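You operate a simulated robot arm through the tools that you are given. There is no shell and no other tool.

You are at the controls of a simulated robot arm. One attempt, no reset.

Task
Change the valve in the vise for valve three.
Fine: free the vise, stand valve two in the pass bay, seat valve three and clamp it.

It is judged by the outcome, as a careful person would: the job done as asked, and still so three seconds after it is handed in. It fails if anything else is knocked over, pushed out of place, dropped, spilled or broken.

Robot
A 7-joint arm with a two-finger parallel gripper, fixed in place. Base frame: the origin is on the floor under the middle of its stand, x ahead of it, y to its left, z up. Lengths are in mm, angles in degrees, forces in N, time in s.
With the tool pointing down near the work surface it reaches from about 400 to 900 mm from the base axis. Its first joint turns from -143.0 to 143.0 degrees. Payload 3 kg.
Tool frame: the origin (TCP) lies between the finger pads and is the grasp point; the fingertips stand 30 mm ahead of it; z points along the fingers, y is the line along which they close. The gripper opens to 94 mm. The fingers are 28 mm wide and 10 mm thick; the gripper's body (50 by 96 mm) begins 55 mm behind the TCP.
Orientation is that of the tool frame in the base frame, as [roll, pitch, yaw] about the fixed x, y, z axes, in that order (R = Rz(yaw) Ry(pitch) Rx(roll)). With the fingers straight down and closing along the base's y, the tool's x points along the base's -x, its y along +y and its z along -z.

Tools
- The arm moves only by the tool drive_tool. Its argument "targets" is one flat list of numbers, 7 for each row, row after row: the turn, a rotation vector about the tool's x, y, z in degrees, then the shift along the tool's x, y, z in cm, then the finger opening in cm, from 0 to 9.4. In form: [rx, ry, rz, tx, ty, tz, hand, rx, ry, rz, tx, ty, tz, hand, ...]. A call has 1 to 20 rows; each row is the pose to reach, as a shift and turn from the pose commanded when the call began, along the tool's axes at that moment. Rows are played at 5 a second. More than 50 mm and 8.6 degrees between two rows, or a gripper value outside its range, and nothing of the call is played. A pose out of reach is approached as far as the arm can. The call stops where the force on the tool passes 40 N (or 10 N more than at its start, if that is more) or the arm is blocked; 0.2 s more then pass. The fingers move at their own pace (about 72 mm/s each) and stop on an object; they squeeze with about 24 N. The grip force told is the motor's: it shows also when the fingers shut on nothing. Time passes only in rows, and 0.2 s behind the last, so rows that repeat a pose let the fingers close. It gives the time, the measured TCP pose, the force on the tool (base axes), the opening and the grip force at its end, in the units of the frame above (readings bear some noise), with the torque about the TCP (base axes, N m) and any sound that the robot's microphone picked up.
- Cameras (640 x 400 px; columns grow to the right, rows downward): "scene" is fixed at [50.7, -500.1, 1529.8]; the picture's right is [0.72, -0.69, 0.00], its down [-0.32, -0.33, -0.89] and it looks along [0.62, 0.64, -0.45] (base axes); focal length 319 px, centre (320, 200). "wrist" rides on the gripper at [76, 14, -102] in the tool frame; the picture's right is [-0.18, 0.98, 0.00], its down [-0.75, -0.14, -0.64] and it looks along [-0.63, -0.12, 0.77] (tool axes); focal length 243 px, centre (320, 200). There is no depth. A picture from a camera that has moved, and an enlarged one, comes with that camera's place and axes in the base frame and with its lens.
- get_image(camera): a new picture of that camera. The clock stands still meanwhile.
- close_up(camera, box): a new picture of the part [left, top, right, bottom] of that camera's present view, enlarged. The clock stands still meanwhile.
- finish_job(): hands the job in; it is judged then, once.

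Places have to be worked out from the pictures, the camera data and where the tool is seen. Open the gripper and draw the arm clear of the work before you hand the job in, unless the task says otherwise.

The tools are called after "Call:" by a JSON object that holds its "method" and its "body". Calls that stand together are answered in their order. drive_tool: Moves the arm, as the interface text tells. Its arguments: {"type":"object","properties":{"targets":{"type":"array","items":{"type":"number"}}},"required":["targets"]} The other tools are called the same way: get_image (camera) takes a picture; close_up (camera, box) takes an enlarged picture of a part of a camera's view; finish_job () hands the job in.

At the start:

```text
time_s: 0.0
position: [441.0, -86.4, 1317.9]
ee_rot: [179.9, 0.0, -180.0]
contact_force: [-0.2, -0.3, 0.8]
ft_torque: [-0.02, 0.02, 0.01]
grip_width: 94.3
gripper_force: 0.1
```

scene: 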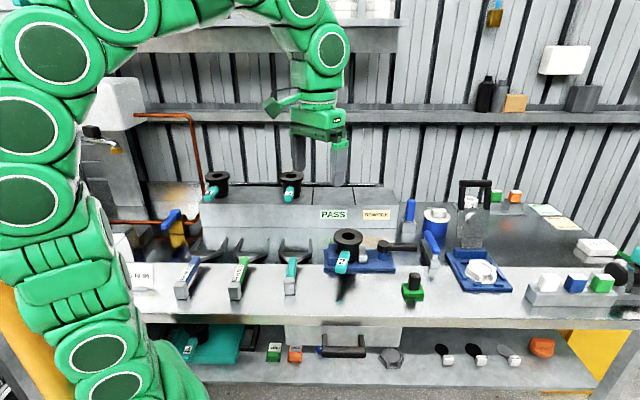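
wrist: 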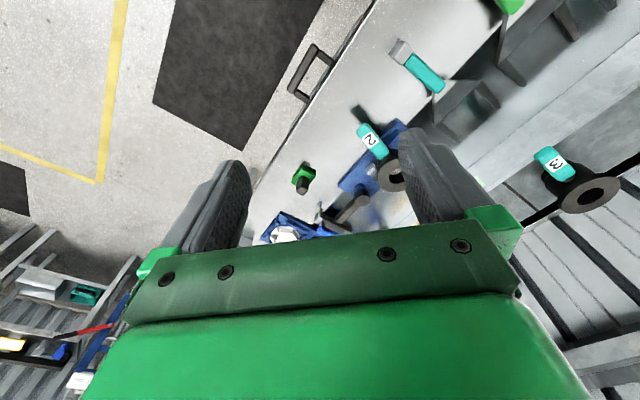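

I see a vise with valve 2 in the middle of the bench and two valves on the raised shelf behind it. I'll enlarge several parts of the scene before moving anything.

Call:
{"method": "close_up", "body": {"camera": "scene", "box": [300, 190, 460, 310]}}

Call:
{"method": "close_up", "body": {"camera": "scene", "box": [180, 150, 420, 300]}}

Call:
{"method": "close_up", "body": {"camera": "scene", "box": [400, 160, 640, 310]}}

Call:
{"method": "close_up", "body": {"camera": "wrist", "box": [240, 50, 480, 250]}}

```text
3.33 times, centred on (380, 250) of scene
camera zoom: at [50.7, -500.1, 1529.8], right [0.72, -0.69, 0.0], down [-0.32, -0.33, -0.89], along [0.62, 0.64, -0.45], focal length 1064 px, centre (120, 33)
```

zoom: 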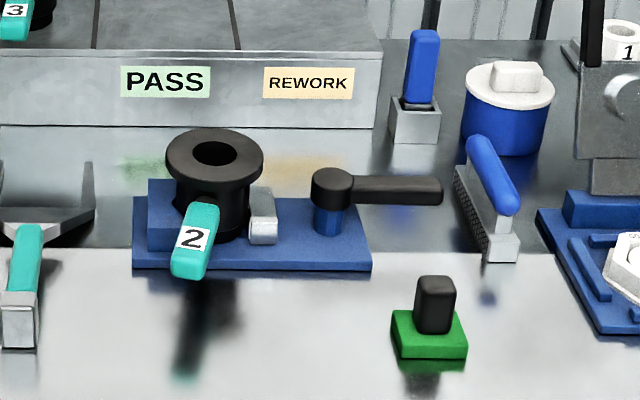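

```text
2.67 times, centred on (300, 225) of scene
camera zoom: at [50.7, -500.1, 1529.8], right [0.72, -0.69, 0.0], down [-0.32, -0.33, -0.89], along [0.62, 0.64, -0.45], focal length 851 px, centre (373, 133)
```

zoom: 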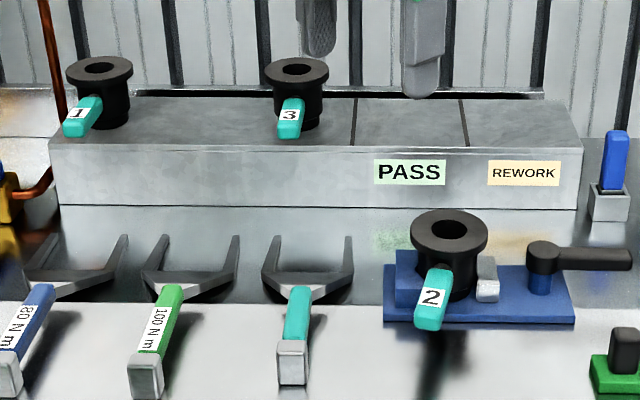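

```text
2.67 times, centred on (520, 235) of scene
camera zoom: at [50.7, -500.1, 1529.8], right [0.72, -0.69, 0.0], down [-0.32, -0.33, -0.89], along [0.62, 0.64, -0.45], focal length 851 px, centre (-213, 107)
```

zoom: 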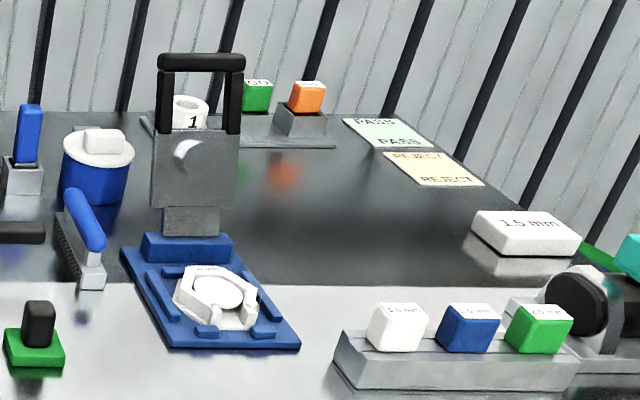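

```text
2.00 times, centred on (360, 150) of wrist
camera zoom: at [365.0, -73.1, 1418.1], right [0.18, 0.98, 0.0], down [0.75, -0.14, 0.64], along [0.63, -0.12, -0.77], focal length 485 px, centre (240, 300)
```

zoom: 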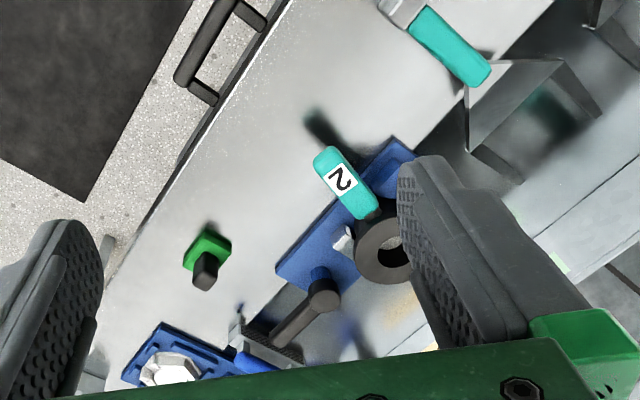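

The valve label 2 triangulates to about (606, -13, 956) and label 3 to about (643, 262, 1072). The bench runs at about -44° in the base frame. I'll turn the tool to match the bench and move it over the vise, well above everything, to look down at it.

Call:
{"method": "drive_tool", "body": {"targets": [0, 0, -6.5, -1.6, 0.3, 1.5, 9.4, 0, 0, -13, -3.2, 0.7, 3.0, 9.4, 0, 0, -19.5, -4.9, 1.0, 4.5, 9.4, 0, 0, -26, -6.5, 1.4, 6.0, 9.4, 0, 0, -32.5, -8.1, 1.7, 7.5, 9.4, 0, 0, -39, -9.8, 2.1, 9.0, 9.4, 0, 0, -45, -11.4, 2.4, 10.5, 9.4]}}

```text
time_s: 1.6
position: [557.4, -61.3, 1212.5]
ee_rot: [-179.9, 0.0, -134.9]
contact_force: [-0.3, -0.2, 0.1]
ft_torque: [0.02, 0.02, 0.01]
grip_width: 93.9
gripper_force: 0.1
```

The tool is now at (557, -61, 1212) with yaw -135, as intended. I'll take pictures from here.

Call:
{"method": "get_image", "body": {"camera": "wrist"}}

Call:
{"method": "get_image", "body": {"camera": "scene"}}

Call:
{"method": "close_up", "body": {"camera": "wrist", "box": [220, 30, 420, 200]}}

```text
taken
camera wrist: at [494.2, -106.0, 1312.9], right [-0.57, 0.82, 0.0], down [0.63, 0.43, 0.64], along [0.53, 0.36, -0.77], focal length 243 px, centre (320, 200)
```

wrist: 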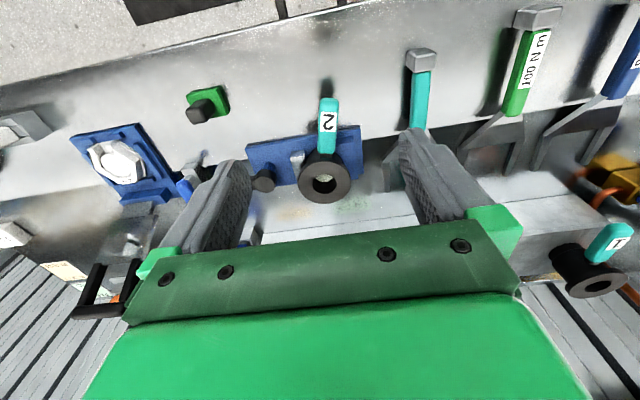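

```text
taken
```

scene: 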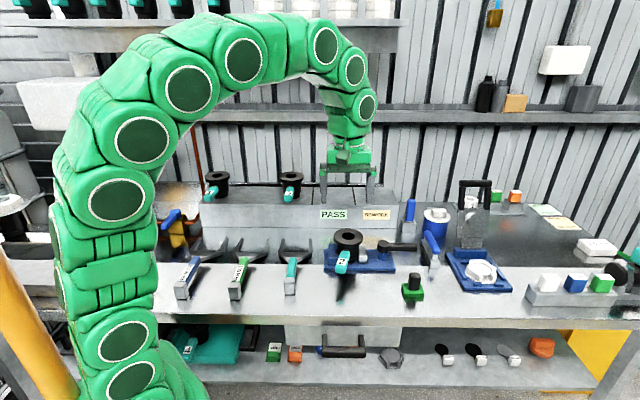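

```text
2.35 times, centred on (320, 115) of wrist
camera zoom: at [494.2, -106.0, 1312.9], right [-0.57, 0.82, 0.0], down [0.63, 0.43, 0.64], along [0.53, 0.36, -0.77], focal length 571 px, centre (320, 400)
```

zoom: 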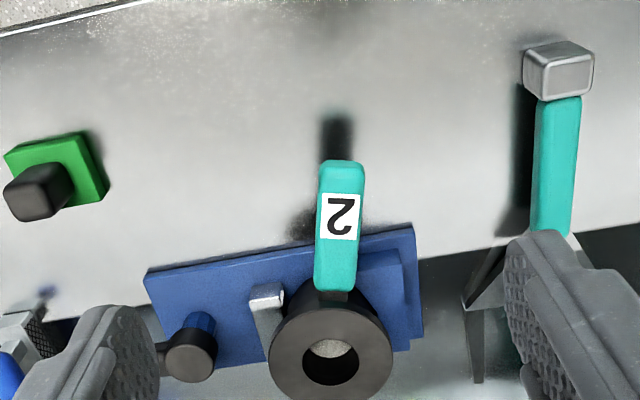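

From these views I put the flange of valve 2 at about (672, 21, 1003), with its handle pointing back towards the robot. I'll go over the vise, still about 100 mm clear of it, for a closer look at the jaw and lever.

Call:
{"method": "drive_tool", "body": {"targets": [0, 0, 0, -3.4, -1.3, 2.0, 9.4, 0, 0, 0, -6.8, -2.5, 4.0, 9.4, 0, 0, 0, -10.3, -3.8, 6.0, 9.4, 0, 0, 0, -13.7, -5.1, 8.0, 9.4]}}

Call:
{"method": "get_image", "body": {"camera": "wrist"}}

Call:
{"method": "close_up", "body": {"camera": "wrist", "box": [200, 0, 440, 150]}}

```text
time_s: 2.6
position: [689.7, 0.7, 1132.4]
ee_rot: [180.0, -0.1, -134.9]
contact_force: [-0.2, 0.3, -0.2]
ft_torque: [0.0, 0.01, 0.02]
grip_width: 93.9
gripper_force: 0.0
```

```text
taken
camera wrist: at [624.9, -43.9, 1233.8], right [-0.56, 0.83, 0.0], down [0.63, 0.43, 0.64], along [0.53, 0.36, -0.77], focal length 243 px, centre (320, 200)
```

wrist: 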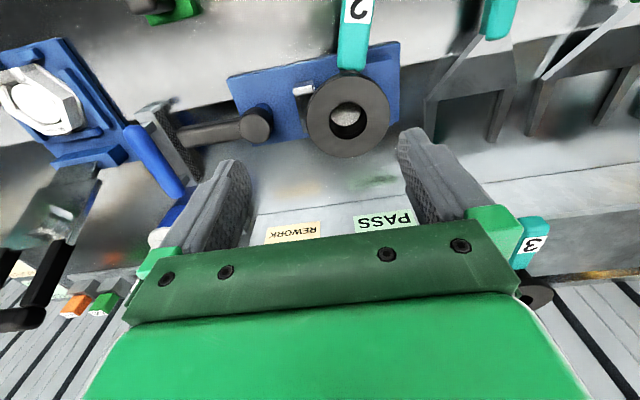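

```text
2.67 times, centred on (320, 75) of wrist
camera zoom: at [624.9, -43.9, 1233.8], right [-0.56, 0.83, 0.0], down [0.63, 0.43, 0.64], along [0.53, 0.36, -0.77], focal length 647 px, centre (320, 533)
```

zoom: 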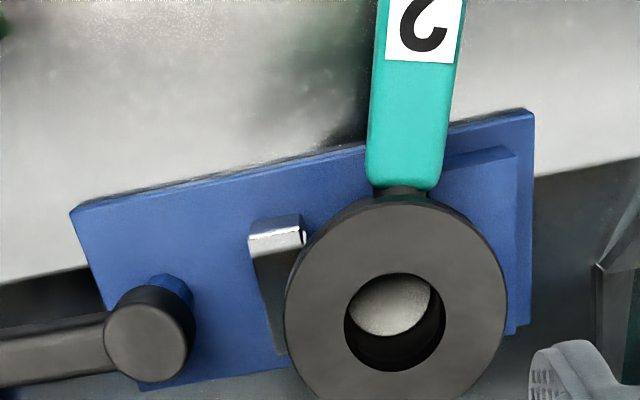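

The vise has a fixed blue jaw at its left, a silver moving jaw and a black lever on a post. Before touching the lever I'll enlarge the views of it and of the shelf.

Call:
{"method": "close_up", "body": {"camera": "scene", "box": [320, 222, 440, 297]}}

Call:
{"method": "close_up", "body": {"camera": "wrist", "box": [120, 60, 320, 185]}}

Call:
{"method": "close_up", "body": {"camera": "scene", "box": [260, 160, 420, 260]}}

```text
5.33 times, centred on (380, 260) of scene
camera zoom: at [50.7, -500.1, 1529.8], right [0.72, -0.69, 0.0], down [-0.32, -0.33, -0.89], along [0.62, 0.64, -0.45], focal length 1703 px, centre (0, -117)
```

zoom: 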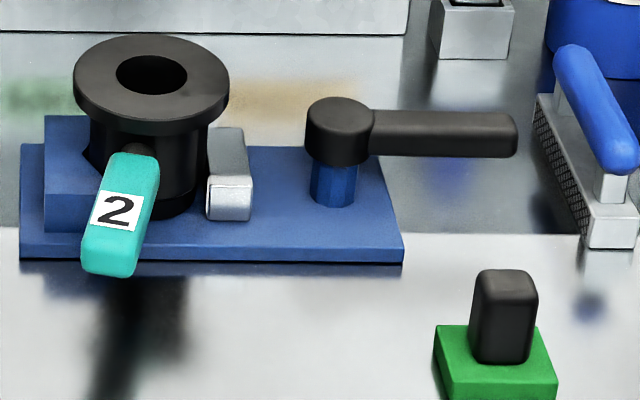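

```text
3.20 times, centred on (220, 122) of wrist
camera zoom: at [624.9, -43.9, 1233.8], right [-0.56, 0.83, 0.0], down [0.63, 0.43, 0.64], along [0.53, 0.36, -0.77], focal length 776 px, centre (640, 448)
```

zoom: 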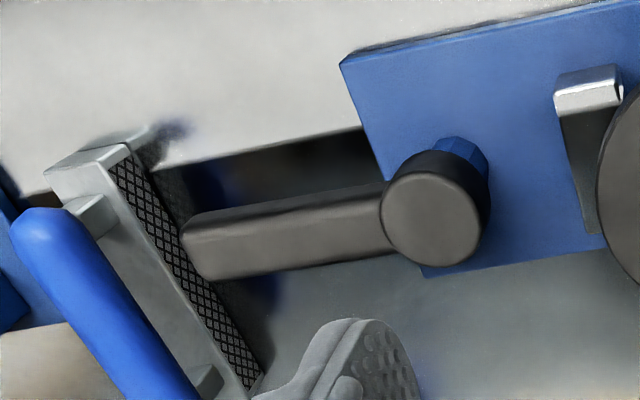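

```text
4.00 times, centred on (340, 210) of scene
camera zoom: at [50.7, -500.1, 1529.8], right [0.72, -0.69, 0.0], down [-0.32, -0.33, -0.89], along [0.62, 0.64, -0.45], focal length 1277 px, centre (240, 160)
```

zoom: 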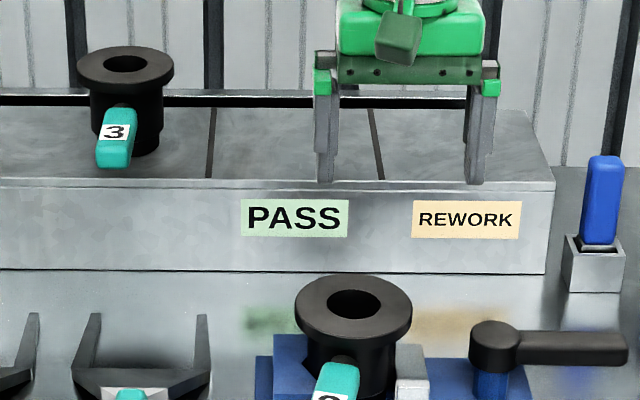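

Refined positions: lever head at about (772, -40, 950), with its arm along -45° and about 105 mm long. The silver jaw top is at z≈920, the bench at z≈880 and the shelf top at z≈973. I'll bring the gripper over the outer half of the lever, still high, turned so the fingers close across the bar.

Call:
{"method": "drive_tool", "body": {"targets": [0, 0, 7.5, -0.24, -1.35, 0.3, 9.4, 0, 0, 15, -0.48, -2.7, 0.6, 9.4, 0, 0, 22.5, -0.72, -4.05, 0.9, 9.4, 0, 0, 30, -0.97, -5.4, 1.2, 9.4, 0, 0, 37.5, -1.2, -6.75, 1.5, 9.4, 0, 0, 45, -1.45, -8.1, 1.8, 9.4, 0, 0, 52.5, -1.7, -9.45, 2.1, 9.4, 0, 0, 60, -1.93, -10.8, 2.4, 9.4, 0, 0, 67.5, -2.17, -12.15, 2.7, 9.4, 0, 0, 75, -2.4, -13.5, 3.0, 9.4, 0, 0, 82.5, -2.66, -14.85, 3.5, 9.4, 0, 0, 90, -2.9, -16.2, 4.0, 6.0]}}

Call:
{"method": "get_image", "body": {"camera": "wrist"}}

Call:
{"method": "get_image", "body": {"camera": "scene"}}

```text
time_s: 5.2
position: [823.4, -94.8, 1090.8]
ee_rot: [-179.9, -0.1, 134.9]
contact_force: [-0.2, 0.3, -0.3]
ft_torque: [0.01, 0.01, 0.02]
grip_width: 59.7
gripper_force: 0.0
```

```text
taken
camera wrist: at [780.8, -31.8, 1191.9], right [0.83, 0.56, 0.0], down [0.43, -0.63, 0.64], along [0.36, -0.53, -0.77], focal length 243 px, centre (320, 200)
```

wrist: 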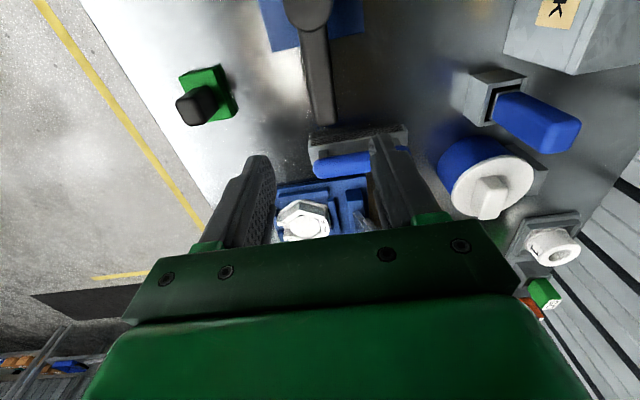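

```text
taken
```

scene: 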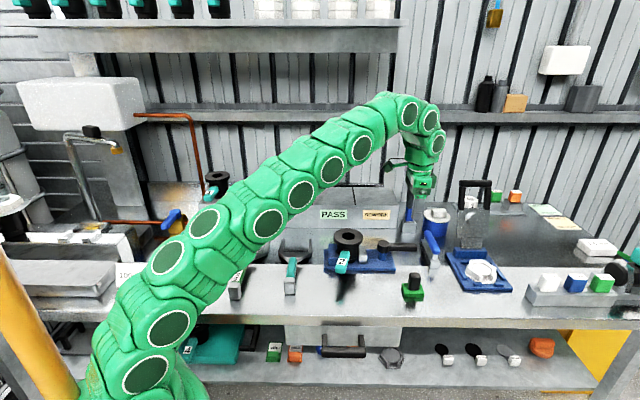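

The tool is over the lever bar. The wrist view puts the bar's centre line within about 1 mm of the TCP, and the measured yaw of 135 lets the fingers close across it. I'll go straight down to z≈942 and close on the bar.

Call:
{"method": "drive_tool", "body": {"targets": [0, 0, 0, 0, 0, 4.0, 6.0, 0, 0, 0, 0, 0, 8.0, 6.0, 0, 0, 0, 0, 0, 11.5, 6.0, 0, 0, 0, 0, 0, 14.7, 6.0, 0, 0, 0, 0, 0, 14.7, 6.0]}}

Call:
{"method": "get_image", "body": {"camera": "wrist"}}

Call:
{"method": "close_up", "body": {"camera": "scene", "box": [320, 180, 480, 300]}}

```text
time_s: 6.4
position: [826.4, -96.4, 946.3]
ee_rot: [-179.9, -0.1, 135.0]
contact_force: [-0.2, -0.3, -0.2]
ft_torque: [0.0, 0.01, 0.0]
grip_width: 59.9
gripper_force: 0.0
```

```text
taken
camera wrist: at [782.3, -32.9, 1046.5], right [0.83, 0.56, 0.0], down [0.43, -0.63, 0.64], along [0.36, -0.53, -0.77], focal length 243 px, centre (320, 200)
```

wrist: 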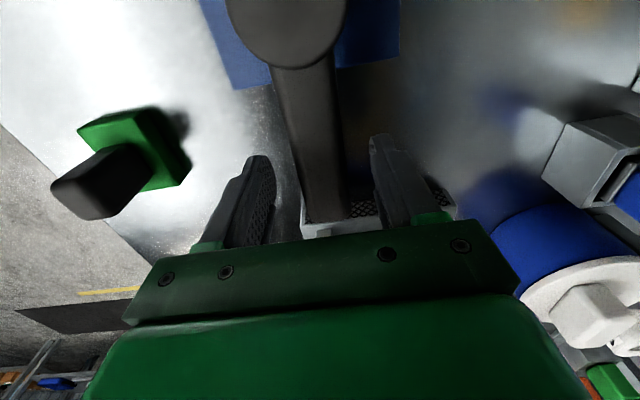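

```text
3.33 times, centred on (400, 240) of scene
camera zoom: at [50.7, -500.1, 1529.8], right [0.72, -0.69, 0.0], down [-0.32, -0.33, -0.89], along [0.62, 0.64, -0.45], focal length 1064 px, centre (53, 67)
```

zoom: 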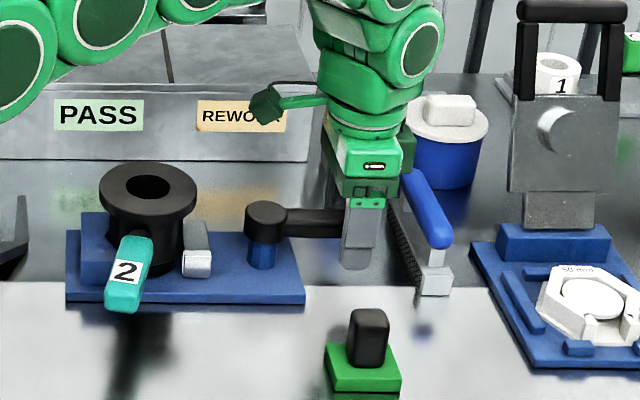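

The fingers straddle the bar between its head and its end, clear of the brush. I'll close on it and read the width.

Call:
{"method": "drive_tool", "body": {"targets": [0, 0, 0, 0, 0, 0.3, 1.0, 0, 0, 0, 0, 0, 0.3, 1.0, 0, 0, 0, 0, 0, 0.3, 1.0]}}

Call:
{"method": "get_image", "body": {"camera": "wrist"}}

```text
time_s: 7.2
position: [825.8, -95.2, 942.8]
ee_rot: [179.9, -0.1, 135.0]
contact_force: [6.9, 4.3, 8.1]
ft_torque: [0.06, 0.06, -0.74]
grip_width: 31.4
gripper_force: 45.3
```

```text
taken
camera wrist: at [781.7, -31.9, 1044.2], right [0.83, 0.56, 0.0], down [0.43, -0.63, 0.64], along [0.36, -0.53, -0.77], focal length 243 px, centre (320, 200)
```

wrist: 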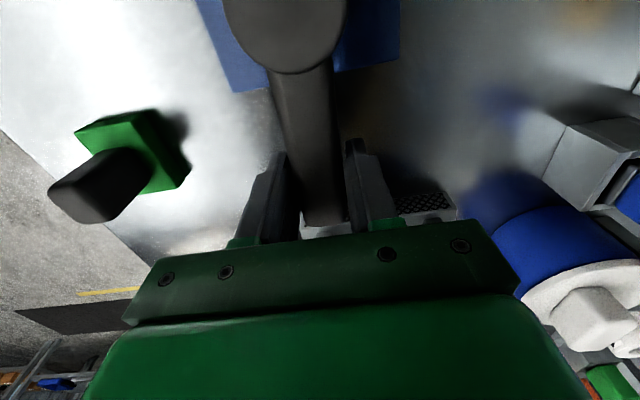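

It gripped at 31 mm, with a -0.74 N m torque about z. That agrees with my estimate that the bar points nearer -49° than -45°. I'll turn the tool about 4° clockwise to line up with the bar before swinging it.

Call:
{"method": "drive_tool", "body": {"targets": [0, 0, 2, 0, 0, 0, 1.0, 0, 0, 4, 0, 0, 0, 1.0, 0, 0, 4, 0, 0, 0, 1.0]}}

```text
time_s: 8.0
position: [824.0, -96.2, 942.1]
ee_rot: [180.0, 0.0, 131.0]
contact_force: [-13.2, 2.9, 26.2]
ft_torque: [0.05, 0.22, 0.47]
grip_width: 30.5
gripper_force: 44.9
```

The torque changed sign, so I turned too far, and there is an upward force of 26 N. I'll turn back about 1.5° and rise 3 mm to relax the grip.

Call:
{"method": "drive_tool", "body": {"targets": [0, 0, -1.5, 0, 0, -0.3, 1.0, 0, 0, -1.5, 0, 0, -0.3, 1.0]}}

```text
time_s: 8.6
position: [825.4, -95.8, 944.0]
ee_rot: [-179.9, -0.2, 132.5]
contact_force: [17.4, 12.1, -16.5]
ft_torque: [-0.56, -0.3, -1.34]
grip_width: 30.7
gripper_force: 44.5
```

The grip is stiff and the loads reversed, so the neutral pose lies between the last two. I'll go there in a small step.

Call:
{"method": "drive_tool", "body": {"targets": [0, 0, 1.0, 0, 0, 0.12, 1.0, 0, 0, 1.0, 0, 0, 0.12, 1.0]}}

```text
time_s: 9.2
position: [824.6, -96.8, 943.4]
ee_rot: [180.0, 0.0, 131.5]
contact_force: [10.8, 6.8, -5.3]
ft_torque: [0.79, 0.55, -1.04]
grip_width: 30.4
gripper_force: 45.0
```

The remaining loads about the pivot nearly cancel, so they are mostly internal grip stress. I'll test the lever with a gentle counter-clockwise swing (towards the shelf) about its head, watching the force.

Call:
{"method": "drive_tool", "body": {"targets": [0, 0, -2, 0.0, 0.26, 0, 1.0, 0, 0, -4, 0.02, 0.52, 0, 1.0, 0, 0, -6, 0.04, 0.78, 0, 1.0, 0, 0, -8, 0.07, 1.04, 0, 1.0]}}

Call:
{"method": "get_image", "body": {"camera": "wrist"}}

Call:
{"method": "close_up", "body": {"camera": "scene", "box": [320, 210, 440, 285]}}

```text
time_s: 10.3
position: [828.9, -93.0, 943.3]
ee_rot: [-179.7, -0.2, 139.2]
contact_force: [-13.8, -0.7, 9.4]
ft_torque: [0.01, 0.14, -1.23]
grip_width: 31.6
gripper_force: 44.8
stopped in row 4: the force on the tool passed its limit at 44 N (the readings are from after the stop); the commanded pose is now the measured one
```

```text
taken
camera wrist: at [780.7, -32.8, 1044.5], right [0.78, 0.62, -0.01], down [0.48, -0.6, 0.64], along [0.4, -0.5, -0.77], focal length 243 px, centre (320, 200)
```

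wrist: 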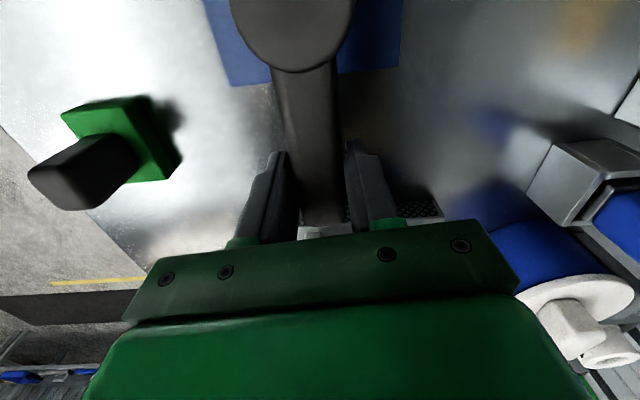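

```text
5.33 times, centred on (380, 248) of scene
camera zoom: at [50.7, -500.1, 1529.8], right [0.72, -0.69, 0.0], down [-0.32, -0.33, -0.89], along [0.62, 0.64, -0.45], focal length 1703 px, centre (0, -53)
```

zoom: 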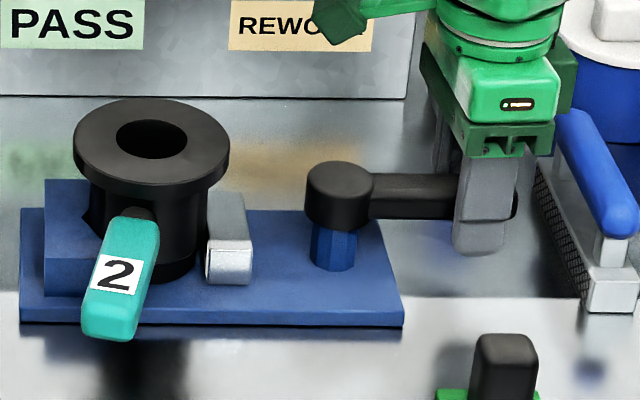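

Counter-clockwise is blocked: 44 N, with the lever and jaw unmoved in the picture. So it should open the other way. I'll back off to neutral and swing gently clockwise, towards the bench front.

Call:
{"method": "drive_tool", "body": {"targets": [0, 0, 2, 0.01, -0.2, 0, 1.0, 0, 0, 4, 0.02, -0.4, 0, 1.0, 0, 0, 6, 0.05, -0.55, 0, 1.0, 0, 0, 8, 0.1, -0.75, 0, 1.0, 0, 0, 10, 0.15, -1.0, 0, 1.0]}}

Call:
{"method": "close_up", "body": {"camera": "scene", "box": [320, 210, 440, 285]}}

```text
time_s: 11.5
position: [821.2, -99.0, 943.0]
ee_rot: [-179.6, 0.0, 129.2]
contact_force: [22.6, 7.1, 12.2]
ft_torque: [0.22, 0.04, -1.46]
grip_width: 31.0
gripper_force: 44.8
```

```text
5.33 times, centred on (380, 248) of scene
camera zoom: at [50.7, -500.1, 1529.8], right [0.72, -0.69, 0.0], down [-0.32, -0.33, -0.89], along [0.62, 0.64, -0.45], focal length 1703 px, centre (0, -53)
```

zoom: 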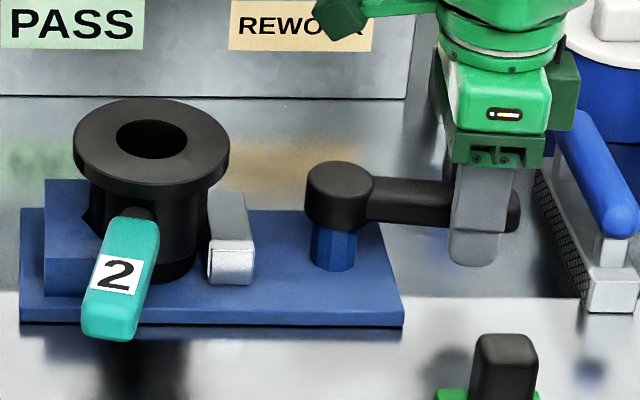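

Clockwise works: the lever end has moved towards the bench front. The torque shows the tool lagging the bar's angle by about 1°, so I'll add that and carry on along the arc about the pivot at about (775, -40).

Call:
{"method": "drive_tool", "body": {"targets": [0, 0, 1.2, 0, 0, 0, 1.0, 0, 0, 5.2, 0.03, -0.52, 0, 1.0, 0, 0, 9.2, 0.09, -1.04, 0, 1.0, 0, 0, 13.2, 0.2, -1.55, 0, 1.0, 0, 0, 17.2, 0.33, -2.06, 0, 1.0, 0, 0, 21.2, 0.5, -2.55, 0, 1.0]}}

Call:
{"method": "close_up", "body": {"camera": "scene", "box": [320, 210, 440, 285]}}

```text
time_s: 12.9
position: [796.6, -112.3, 941.5]
ee_rot: [-179.6, 0.0, 108.0]
contact_force: [22.1, 0.1, 12.0]
ft_torque: [0.02, -0.1, -1.46]
grip_width: 30.7
gripper_force: 44.8
```

```text
5.33 times, centred on (380, 248) of scene
camera zoom: at [50.7, -500.1, 1529.8], right [0.72, -0.69, 0.0], down [-0.32, -0.33, -0.89], along [0.62, 0.64, -0.45], focal length 1703 px, centre (0, -53)
```

zoom: 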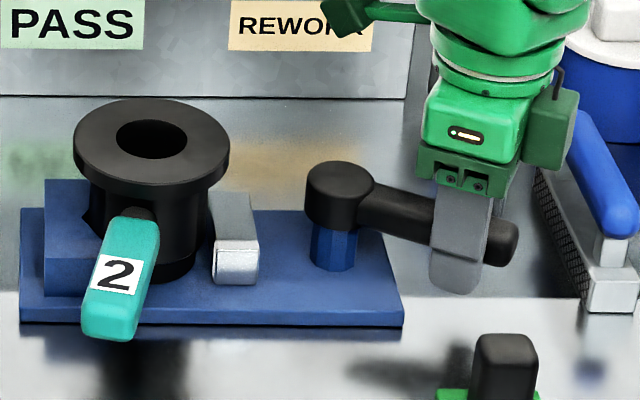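

The jaw is drawing back as the lever swings clockwise. The steady side load looks like a small pivot offset, so I'll shift the path about 2.5 mm and carry on.

Call:
{"method": "drive_tool", "body": {"targets": [0, 0, 0, 0, 0.25, 0, 1.0, 0, 0, 5, 0.03, -0.41, 0, 1.0, 0, 0, 10, 0.12, -1.06, 0, 1.0, 0, 0, 15, 0.26, -1.71, 0, 1.0, 0, 0, 20, 0.46, -2.34, 0, 1.0, 0, 0, 25, 0.71, -2.95, 0, 1.0, 0, 0, 30, 1.01, -3.53, 0, 1.0]}}

Call:
{"method": "close_up", "body": {"camera": "scene", "box": [320, 210, 440, 285]}}

```text
time_s: 14.5
position: [761.9, -114.0, 943.6]
ee_rot: [-179.6, 0.1, 78.0]
contact_force: [-5.9, 5.6, -21.8]
ft_torque: [-0.27, -0.03, 0.7]
grip_width: 31.5
gripper_force: 44.4
```

```text
5.33 times, centred on (380, 248) of scene
camera zoom: at [50.7, -500.1, 1529.8], right [0.72, -0.69, 0.0], down [-0.32, -0.33, -0.89], along [0.62, 0.64, -0.45], focal length 1703 px, centre (0, -53)
```

zoom: 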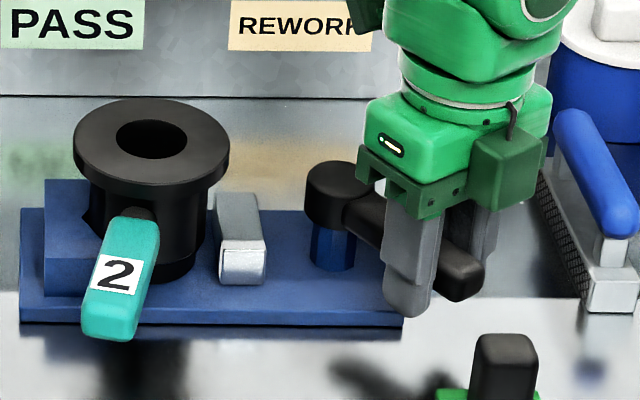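

The lever is at about 54° of swing with low forces, and the jaw has drawn back roughly 8 mm. I'll carry on towards 90°.

Call:
{"method": "drive_tool", "body": {"targets": [0, 0, 6, 0.04, -0.86, 0.05, 1.0, 0, 0, 12, 0.17, -1.64, 0.1, 1.0, 0, 0, 18, 0.37, -2.41, 0.1, 1.0, 0, 0, 24, 0.65, -3.15, 0.1, 1.0, 0, 0, 30, 1.01, -3.86, 0.1, 1.0, 0, 0, 36, 1.45, -4.52, 0.1, 1.0]}}

Call:
{"method": "close_up", "body": {"camera": "scene", "box": [320, 210, 440, 285]}}

```text
time_s: 16.0
position: [722.8, -89.8, 943.3]
ee_rot: [179.9, 0.1, 42.3]
contact_force: [0.7, -4.8, -5.6]
ft_torque: [0.18, -0.21, 1.3]
grip_width: 31.6
gripper_force: 44.4
stopped in row 6: the force on the tool passed its limit at 42 N (the readings are from after the stop); the commanded pose is now the measured one
```

```text
5.33 times, centred on (380, 248) of scene
camera zoom: at [50.7, -500.1, 1529.8], right [0.72, -0.69, 0.0], down [-0.32, -0.33, -0.89], along [0.62, 0.64, -0.45], focal length 1703 px, centre (0, -53)
```

zoom: 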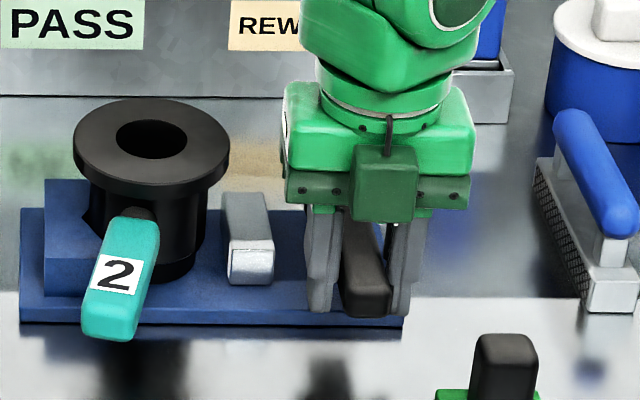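

The lever hit its stop after about 90° and the jaw has opened by about 13 mm. I'll let go of the lever and rise straight up.

Call:
{"method": "drive_tool", "body": {"targets": [0, 0, 0, 0, 0, 0, 5.5, 0, 0, 0, 0, 0, 0, 5.5, 0, 0, 0, 0, 0, -3.0, 5.5, 0, 0, 0, 0, 0, -7.0, 5.5, 0, 0, 0, 0, 0, -11.0, 5.5, 0, 0, 0, 0, 0, -15.0, 5.5, 0, 0, 0, 0, 0, -19.0, 5.5]}}

Call:
{"method": "get_image", "body": {"camera": "wrist"}}

Call:
{"method": "close_up", "body": {"camera": "scene", "box": [320, 210, 440, 285]}}

```text
time_s: 17.6
position: [724.0, -86.6, 1134.7]
ee_rot: [180.0, 0.2, 42.0]
contact_force: [0.3, -0.2, 1.0]
ft_torque: [-0.01, -0.04, -0.02]
grip_width: 55.0
gripper_force: 0.1
```

```text
taken
camera wrist: at [789.3, -47.9, 1235.8], right [0.52, -0.85, 0.0], down [-0.65, -0.4, 0.64], along [-0.55, -0.34, -0.77], focal length 243 px, centre (320, 200)
```

wrist: 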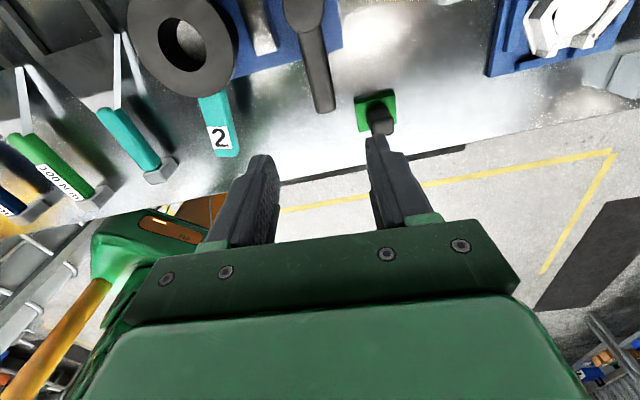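

```text
5.33 times, centred on (380, 248) of scene
camera zoom: at [50.7, -500.1, 1529.8], right [0.72, -0.69, 0.0], down [-0.32, -0.33, -0.89], along [0.62, 0.64, -0.45], focal length 1703 px, centre (0, -53)
```

zoom: 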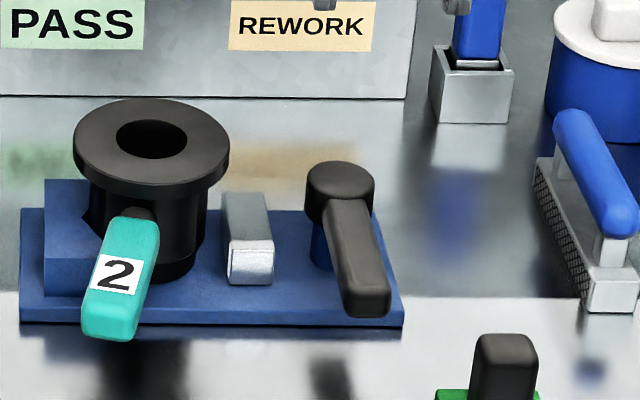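

The lever is open and there is a clear gap between the silver jaw and valve 2. I'll unwind the wrist back to yaw -135, staying high, and come over valve 2 to measure its flange.

Call:
{"method": "drive_tool", "body": {"targets": [0, 0, -8, 0.28, -0.58, 0, 9.4, 0, 0, -16, 0.57, -1.15, 0, 9.4, 0, 0, -24, 0.85, -1.73, 0, 9.4, 0, 0, -32, 1.13, -2.3, 0, 9.4, 0, 0, -40, 1.42, -2.88, 0, 9.4, 0, 0, -48, 1.7, -3.46, 0, 9.4, 0, 0, -56, 1.98, -4.03, 0, 9.4, 0, 0, -64, 2.27, -4.6, 0, 9.4, 0, 0, -72, 2.55, -5.18, 0, 9.4, 0, 0, -80, 2.84, -5.76, 0, 9.4, 0, 0, -88, 3.12, -6.33, 0, 9.4, 0, 0, -96, 3.4, -6.9, 0, 9.4, 0, 0, -104, 3.69, -7.5, 0, 9.4, 0, 0, -112, 3.97, -8.06, 0, 9.4, 0, 0, -120, 4.25, -8.64, 0, 9.4, 0, 0, -128, 4.54, -9.2, 0, 9.4, 0, 0, -136, 4.82, -9.8, 0, 9.4, 0, 0, -144, 5.1, -10.4, 0, 9.4, 0, 0, -152, 5.4, -10.95, 0, 9.4, 0, 0, -160, 5.67, -11.52, 0, 9.4]}}

```text
time_s: 21.8
position: [686.6, 34.5, 1134.6]
ee_rot: [-179.8, -0.1, -157.9]
contact_force: [-0.3, -0.2, 0.0]
ft_torque: [0.01, 0.01, -0.01]
grip_width: 94.0
gripper_force: 0.0
```

The wrist is unwinding well and the tool is over valve 2. I'll finish the turn to -135, come down to z≈1085 with the fingers open, and look.

Call:
{"method": "drive_tool", "body": {"targets": [0, 0, -8, 0, 0, 1.5, 9.4, 0, 0, -16, 0, 0, 3.0, 9.4, 0, 0, -23, 0, 0, 5.0, 9.4, 0, 0, -23, 0, 0, 5.0, 9.4]}}

Call:
{"method": "get_image", "body": {"camera": "wrist"}}

Call:
{"method": "close_up", "body": {"camera": "wrist", "box": [220, 40, 420, 200]}}

Call:
{"method": "close_up", "body": {"camera": "scene", "box": [290, 170, 410, 290]}}

```text
time_s: 22.8
position: [686.2, 33.4, 1084.2]
ee_rot: [-179.8, -0.1, -135.0]
contact_force: [0.0, 0.7, 0.2]
ft_torque: [0.05, 0.01, 0.0]
grip_width: 94.0
gripper_force: 0.0
```

```text
taken
camera wrist: at [622.4, -10.0, 1185.6], right [-0.57, 0.82, 0.0], down [0.63, 0.44, 0.64], along [0.53, 0.36, -0.77], focal length 243 px, centre (320, 200)
```

wrist: 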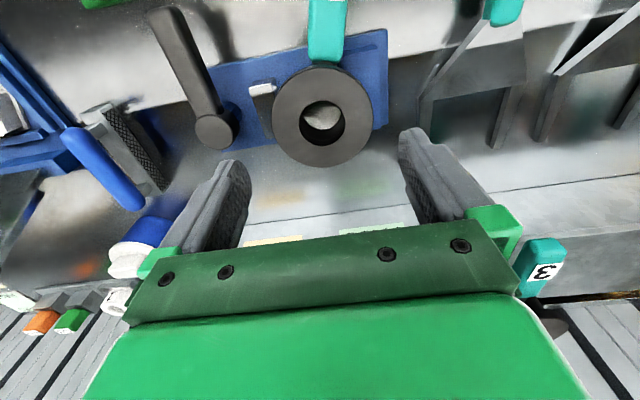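

```text
2.50 times, centred on (320, 120) of wrist
camera zoom: at [622.4, -10.0, 1185.6], right [-0.57, 0.82, 0.0], down [0.63, 0.44, 0.64], along [0.53, 0.36, -0.77], focal length 606 px, centre (320, 400)
```

zoom: 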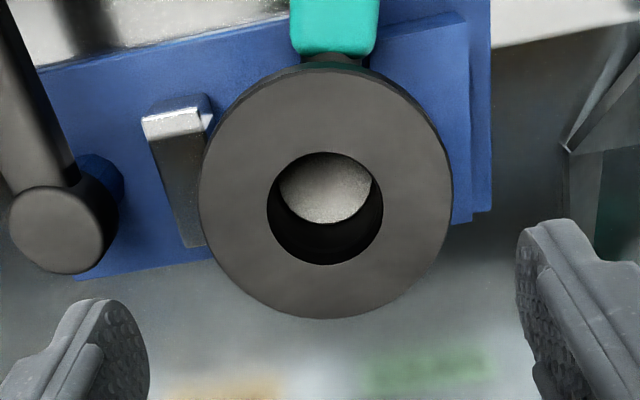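

```text
3.33 times, centred on (350, 230) of scene
camera zoom: at [50.7, -500.1, 1529.8], right [0.72, -0.69, 0.0], down [-0.32, -0.33, -0.89], along [0.62, 0.64, -0.45], focal length 1064 px, centre (220, 100)
```

zoom: 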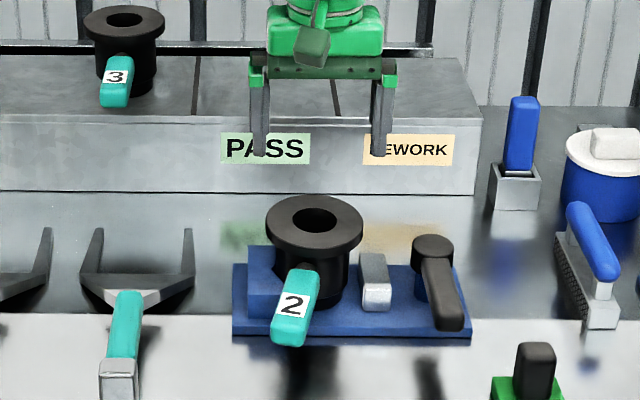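

Seen from here, the flange of valve 2 is about 88–90 mm across, its centre is at about (689, 38) and its top is at z≈980. The 94 mm opening can just pass around it. I'll centre exactly over it and stop with the fingertips about 12 mm above the flange to check the alignment.

Call:
{"method": "drive_tool", "body": {"targets": [0, 0, 0, -0.3, 0.06, 2.0, 9.4, 0, 0, 0, -0.55, 0.11, 4.5, 9.4, 0, 0, 0, -0.55, 0.11, 6.2, 9.4, 0, 0, 0, -0.55, 0.11, 6.2, 9.4]}}

Call:
{"method": "get_image", "body": {"camera": "wrist"}}

Call:
{"method": "close_up", "body": {"camera": "wrist", "box": [200, 60, 440, 240]}}

Call:
{"method": "close_up", "body": {"camera": "scene", "box": [300, 180, 400, 280]}}

```text
time_s: 23.8
position: [689.6, 39.8, 1022.4]
ee_rot: [-179.9, -0.1, -135.0]
contact_force: [-0.7, 0.2, 0.5]
ft_torque: [0.02, -0.03, 0.0]
grip_width: 94.0
gripper_force: 0.1
```

```text
taken
camera wrist: at [626.0, -4.9, 1124.7], right [-0.56, 0.83, 0.0], down [0.63, 0.44, 0.64], along [0.53, 0.36, -0.77], focal length 243 px, centre (320, 200)
```

wrist: 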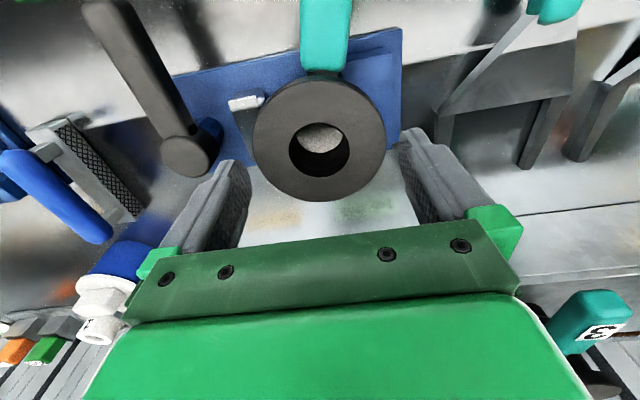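

```text
2.22 times, centred on (320, 150) of wrist
camera zoom: at [626.0, -4.9, 1124.7], right [-0.56, 0.83, 0.0], down [0.63, 0.44, 0.64], along [0.53, 0.36, -0.77], focal length 539 px, centre (320, 311)
```

zoom: 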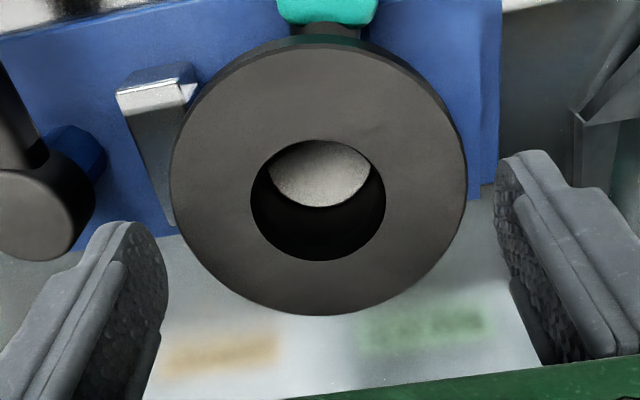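

```text
4.00 times, centred on (350, 230) of scene
camera zoom: at [50.7, -500.1, 1529.8], right [0.72, -0.69, 0.0], down [-0.32, -0.33, -0.89], along [0.62, 0.64, -0.45], focal length 1277 px, centre (200, 80)
```

zoom: 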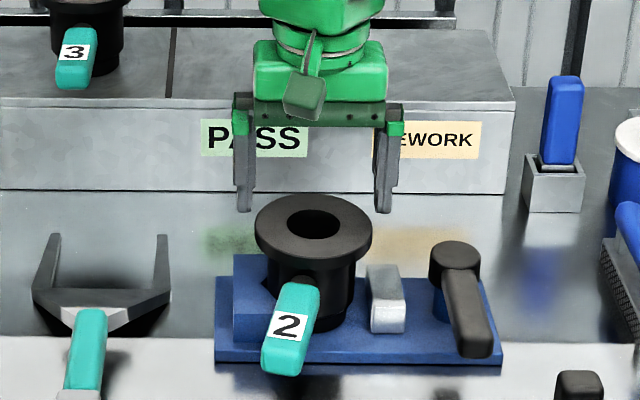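

In both views the flange sits centred between the fingers, with about 2 mm to spare on each side. I'll centre it the last couple of millimetres and lower slowly around the flange, watching for contact.

Call:
{"method": "drive_tool", "body": {"targets": [0, 0, 0, -0.25, 0.03, 0.4, 9.4, 0, 0, 0, -0.25, 0.03, 0.9, 9.4, 0, 0, 0, -0.25, 0.03, 1.4, 9.4, 0, 0, 0, -0.25, 0.03, 1.9, 9.4, 0, 0, 0, -0.25, 0.03, 1.9, 9.4]}}

Call:
{"method": "close_up", "body": {"camera": "wrist", "box": [200, 60, 440, 240]}}

Call:
{"method": "close_up", "body": {"camera": "scene", "box": [310, 190, 390, 270]}}

```text
time_s: 25.0
position: [691.8, 39.7, 1001.7]
ee_rot: [-179.8, -0.2, -135.0]
contact_force: [0.1, 0.9, -0.3]
ft_torque: [-0.05, -0.02, 0.0]
grip_width: 94.0
gripper_force: 0.0
```

```text
2.22 times, centred on (320, 150) of wrist
camera zoom: at [628.2, -3.8, 1104.6], right [-0.56, 0.83, 0.0], down [0.63, 0.44, 0.64], along [0.53, 0.36, -0.77], focal length 539 px, centre (320, 311)
```

zoom: 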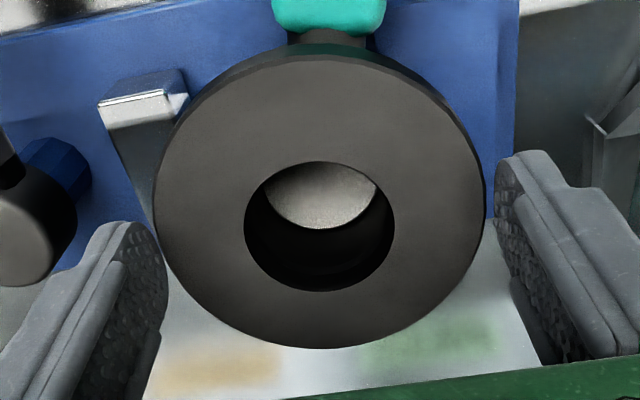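

```text
5.00 times, centred on (350, 230) of scene
camera zoom: at [50.7, -500.1, 1529.8], right [0.72, -0.69, 0.0], down [-0.32, -0.33, -0.89], along [0.62, 0.64, -0.45], focal length 1596 px, centre (170, 50)
```

zoom: 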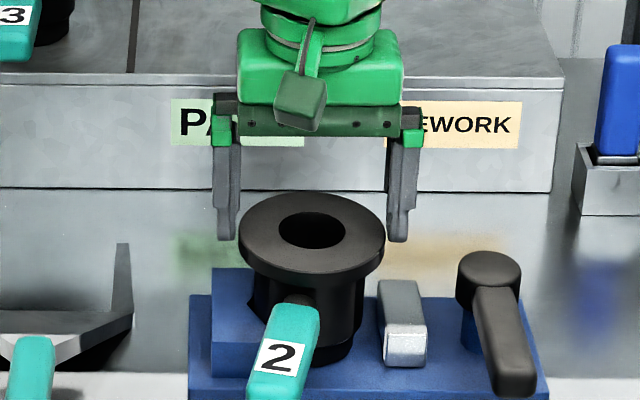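

The tips are already beside the flange with no contact force. The wrist geometry gives a flange of about 88 mm, centred to within about 0.5 mm. I'll go 16 mm further down and close.

Call:
{"method": "drive_tool", "body": {"targets": [0, 0, 0, 0, 0, 0.5, 9.4, 0, 0, 0, 0, 0, 1.0, 9.4, 0, 0, 0, 0, 0, 1.6, 9.4, 0, 0, 0, 0, 0, 1.6, 9.4]}}

Call:
{"method": "close_up", "body": {"camera": "scene", "box": [310, 190, 390, 270]}}

Call:
{"method": "close_up", "body": {"camera": "wrist", "box": [200, 60, 440, 240]}}

```text
time_s: 26.0
position: [690.9, 40.6, 987.6]
ee_rot: [-179.8, 0.0, -135.1]
contact_force: [0.8, -0.3, 0.3]
ft_torque: [-0.01, 0.01, 0.02]
grip_width: 94.0
gripper_force: 0.1
```

```text
5.00 times, centred on (350, 230) of scene
camera zoom: at [50.7, -500.1, 1529.8], right [0.72, -0.69, 0.0], down [-0.32, -0.33, -0.89], along [0.62, 0.64, -0.45], focal length 1596 px, centre (170, 50)
```

zoom: 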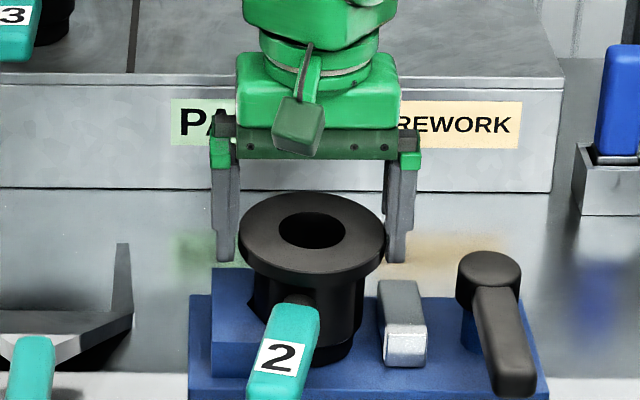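

```text
2.22 times, centred on (320, 150) of wrist
camera zoom: at [627.7, -3.6, 1089.0], right [-0.56, 0.83, 0.0], down [0.63, 0.44, 0.64], along [0.53, 0.36, -0.77], focal length 539 px, centre (320, 311)
```

zoom: 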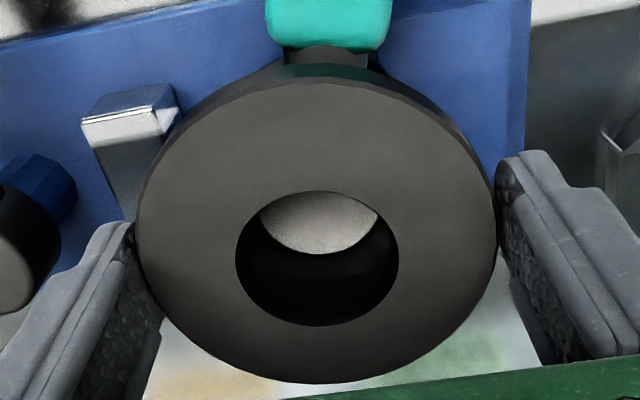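

The fingers now straddle the flange on both sides with no contact. I'll close on it.

Call:
{"method": "drive_tool", "body": {"targets": [0, 0, 0, 0, 0, 0.3, 7.5, 0, 0, 0, 0, 0, 0.3, 7.5, 0, 0, 0, 0, 0, 0.3, 7.5]}}

Call:
{"method": "close_up", "body": {"camera": "wrist", "box": [200, 60, 440, 240]}}

```text
time_s: 26.8
position: [691.8, 40.3, 986.6]
ee_rot: [-179.7, 0.1, -134.9]
contact_force: [1.9, -2.7, 19.4]
ft_torque: [0.06, -0.14, -0.04]
grip_width: 89.3
gripper_force: 23.4
```

```text
2.22 times, centred on (320, 150) of wrist
camera zoom: at [628.2, -3.5, 1087.3], right [-0.56, 0.83, 0.0], down [0.63, 0.44, 0.64], along [0.53, 0.36, -0.77], focal length 539 px, centre (320, 311)
```

zoom: 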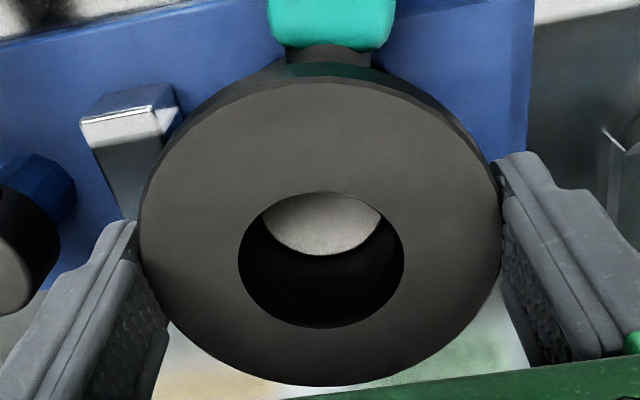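

It has gripped the flange at 89 mm. I'll lift a little and read the weight and width.

Call:
{"method": "drive_tool", "body": {"targets": [0, 0, 0, 0, 0, -0.3, 7.5, 0, 0, 0, 0, 0, -0.8, 7.5, 0, 0, 0, 0, 0, -1.5, 7.5, 0, 0, 0, 0, 0, -1.5, 7.5]}}

Call:
{"method": "close_up", "body": {"camera": "scene", "box": [310, 190, 390, 270]}}

Call:
{"method": "close_up", "body": {"camera": "wrist", "box": [200, 60, 440, 240]}}

```text
time_s: 27.8
position: [691.6, 40.8, 998.7]
ee_rot: [-179.9, -0.3, -135.0]
contact_force: [6.3, -3.7, -5.6]
ft_torque: [-0.28, -0.57, 0.01]
grip_width: 89.5
gripper_force: 24.3
```

```text
5.00 times, centred on (350, 230) of scene
camera zoom: at [50.7, -500.1, 1529.8], right [0.72, -0.69, 0.0], down [-0.32, -0.33, -0.89], along [0.62, 0.64, -0.45], focal length 1596 px, centre (170, 50)
```

zoom: 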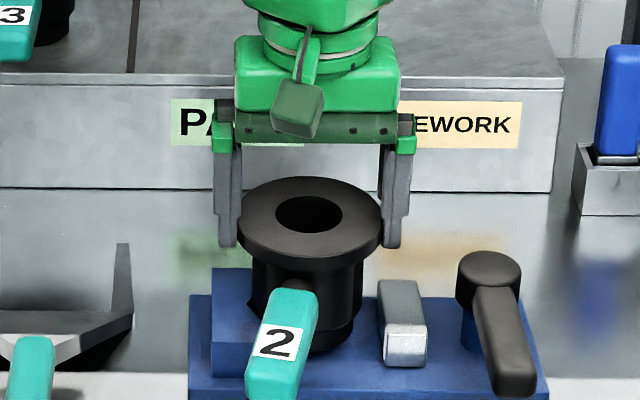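

```text
2.22 times, centred on (320, 150) of wrist
camera zoom: at [627.1, -2.8, 1100.1], right [-0.56, 0.83, 0.0], down [0.63, 0.44, 0.64], along [0.53, 0.36, -0.77], focal length 539 px, centre (320, 311)
```

zoom: 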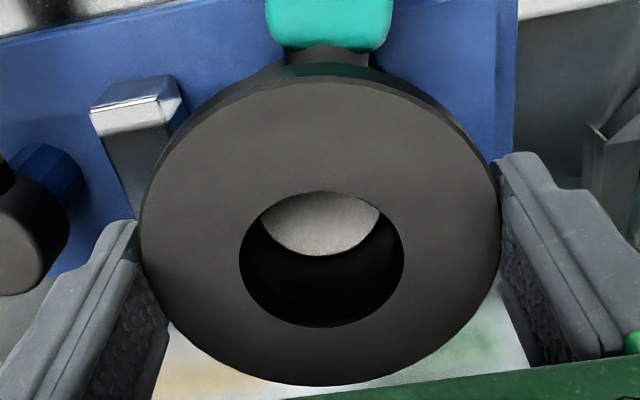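

Valve 2 came up level with the tool. A side force of about 7 N suggests it rubs the V-jaw, so I'll ease 3 mm away from that jaw while lifting further.

Call:
{"method": "drive_tool", "body": {"targets": [0, 0, 0, 0, -0.2, 0, 7.5, 0, 0, 0, 0, -0.4, -0.8, 7.5, 0, 0, 0, 0, -0.4, -2.0, 7.5, 0, 0, 0, 0, -0.4, -3.5, 7.5, 0, 0, 0, 0, -0.4, -5.0, 7.5, 0, 0, 0, 0, -0.4, -5.0, 7.5]}}

Call:
{"method": "close_up", "body": {"camera": "scene", "box": [300, 170, 400, 270]}}

Call:
{"method": "get_image", "body": {"camera": "wrist"}}

```text
time_s: 29.2
position: [694.8, 37.3, 1049.9]
ee_rot: [-179.9, -0.1, -134.9]
contact_force: [0.7, 0.3, -3.0]
ft_torque: [0.0, 0.01, -0.03]
grip_width: 89.4
gripper_force: 23.8
```

```text
4.00 times, centred on (350, 220) of scene
camera zoom: at [50.7, -500.1, 1529.8], right [0.72, -0.69, 0.0], down [-0.32, -0.33, -0.89], along [0.62, 0.64, -0.45], focal length 1277 px, centre (200, 120)
```

zoom: 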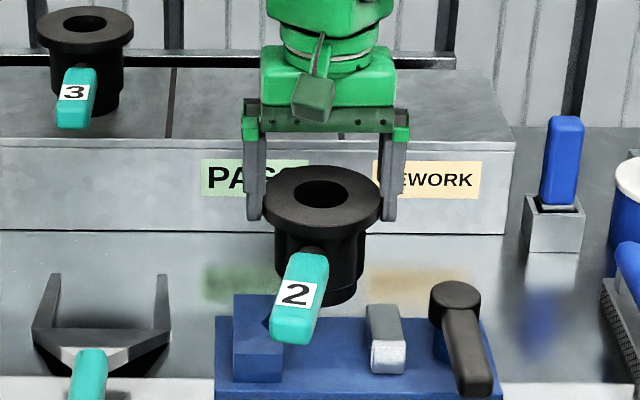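

```text
taken
camera wrist: at [631.0, -6.6, 1151.6], right [-0.57, 0.82, 0.0], down [0.63, 0.44, 0.64], along [0.53, 0.36, -0.77], focal length 243 px, centre (320, 200)
```

wrist: 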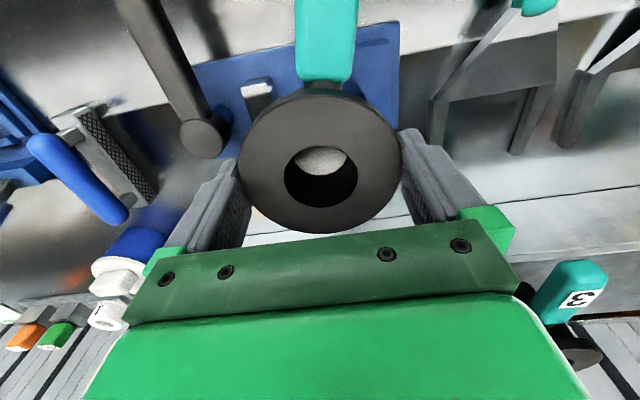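

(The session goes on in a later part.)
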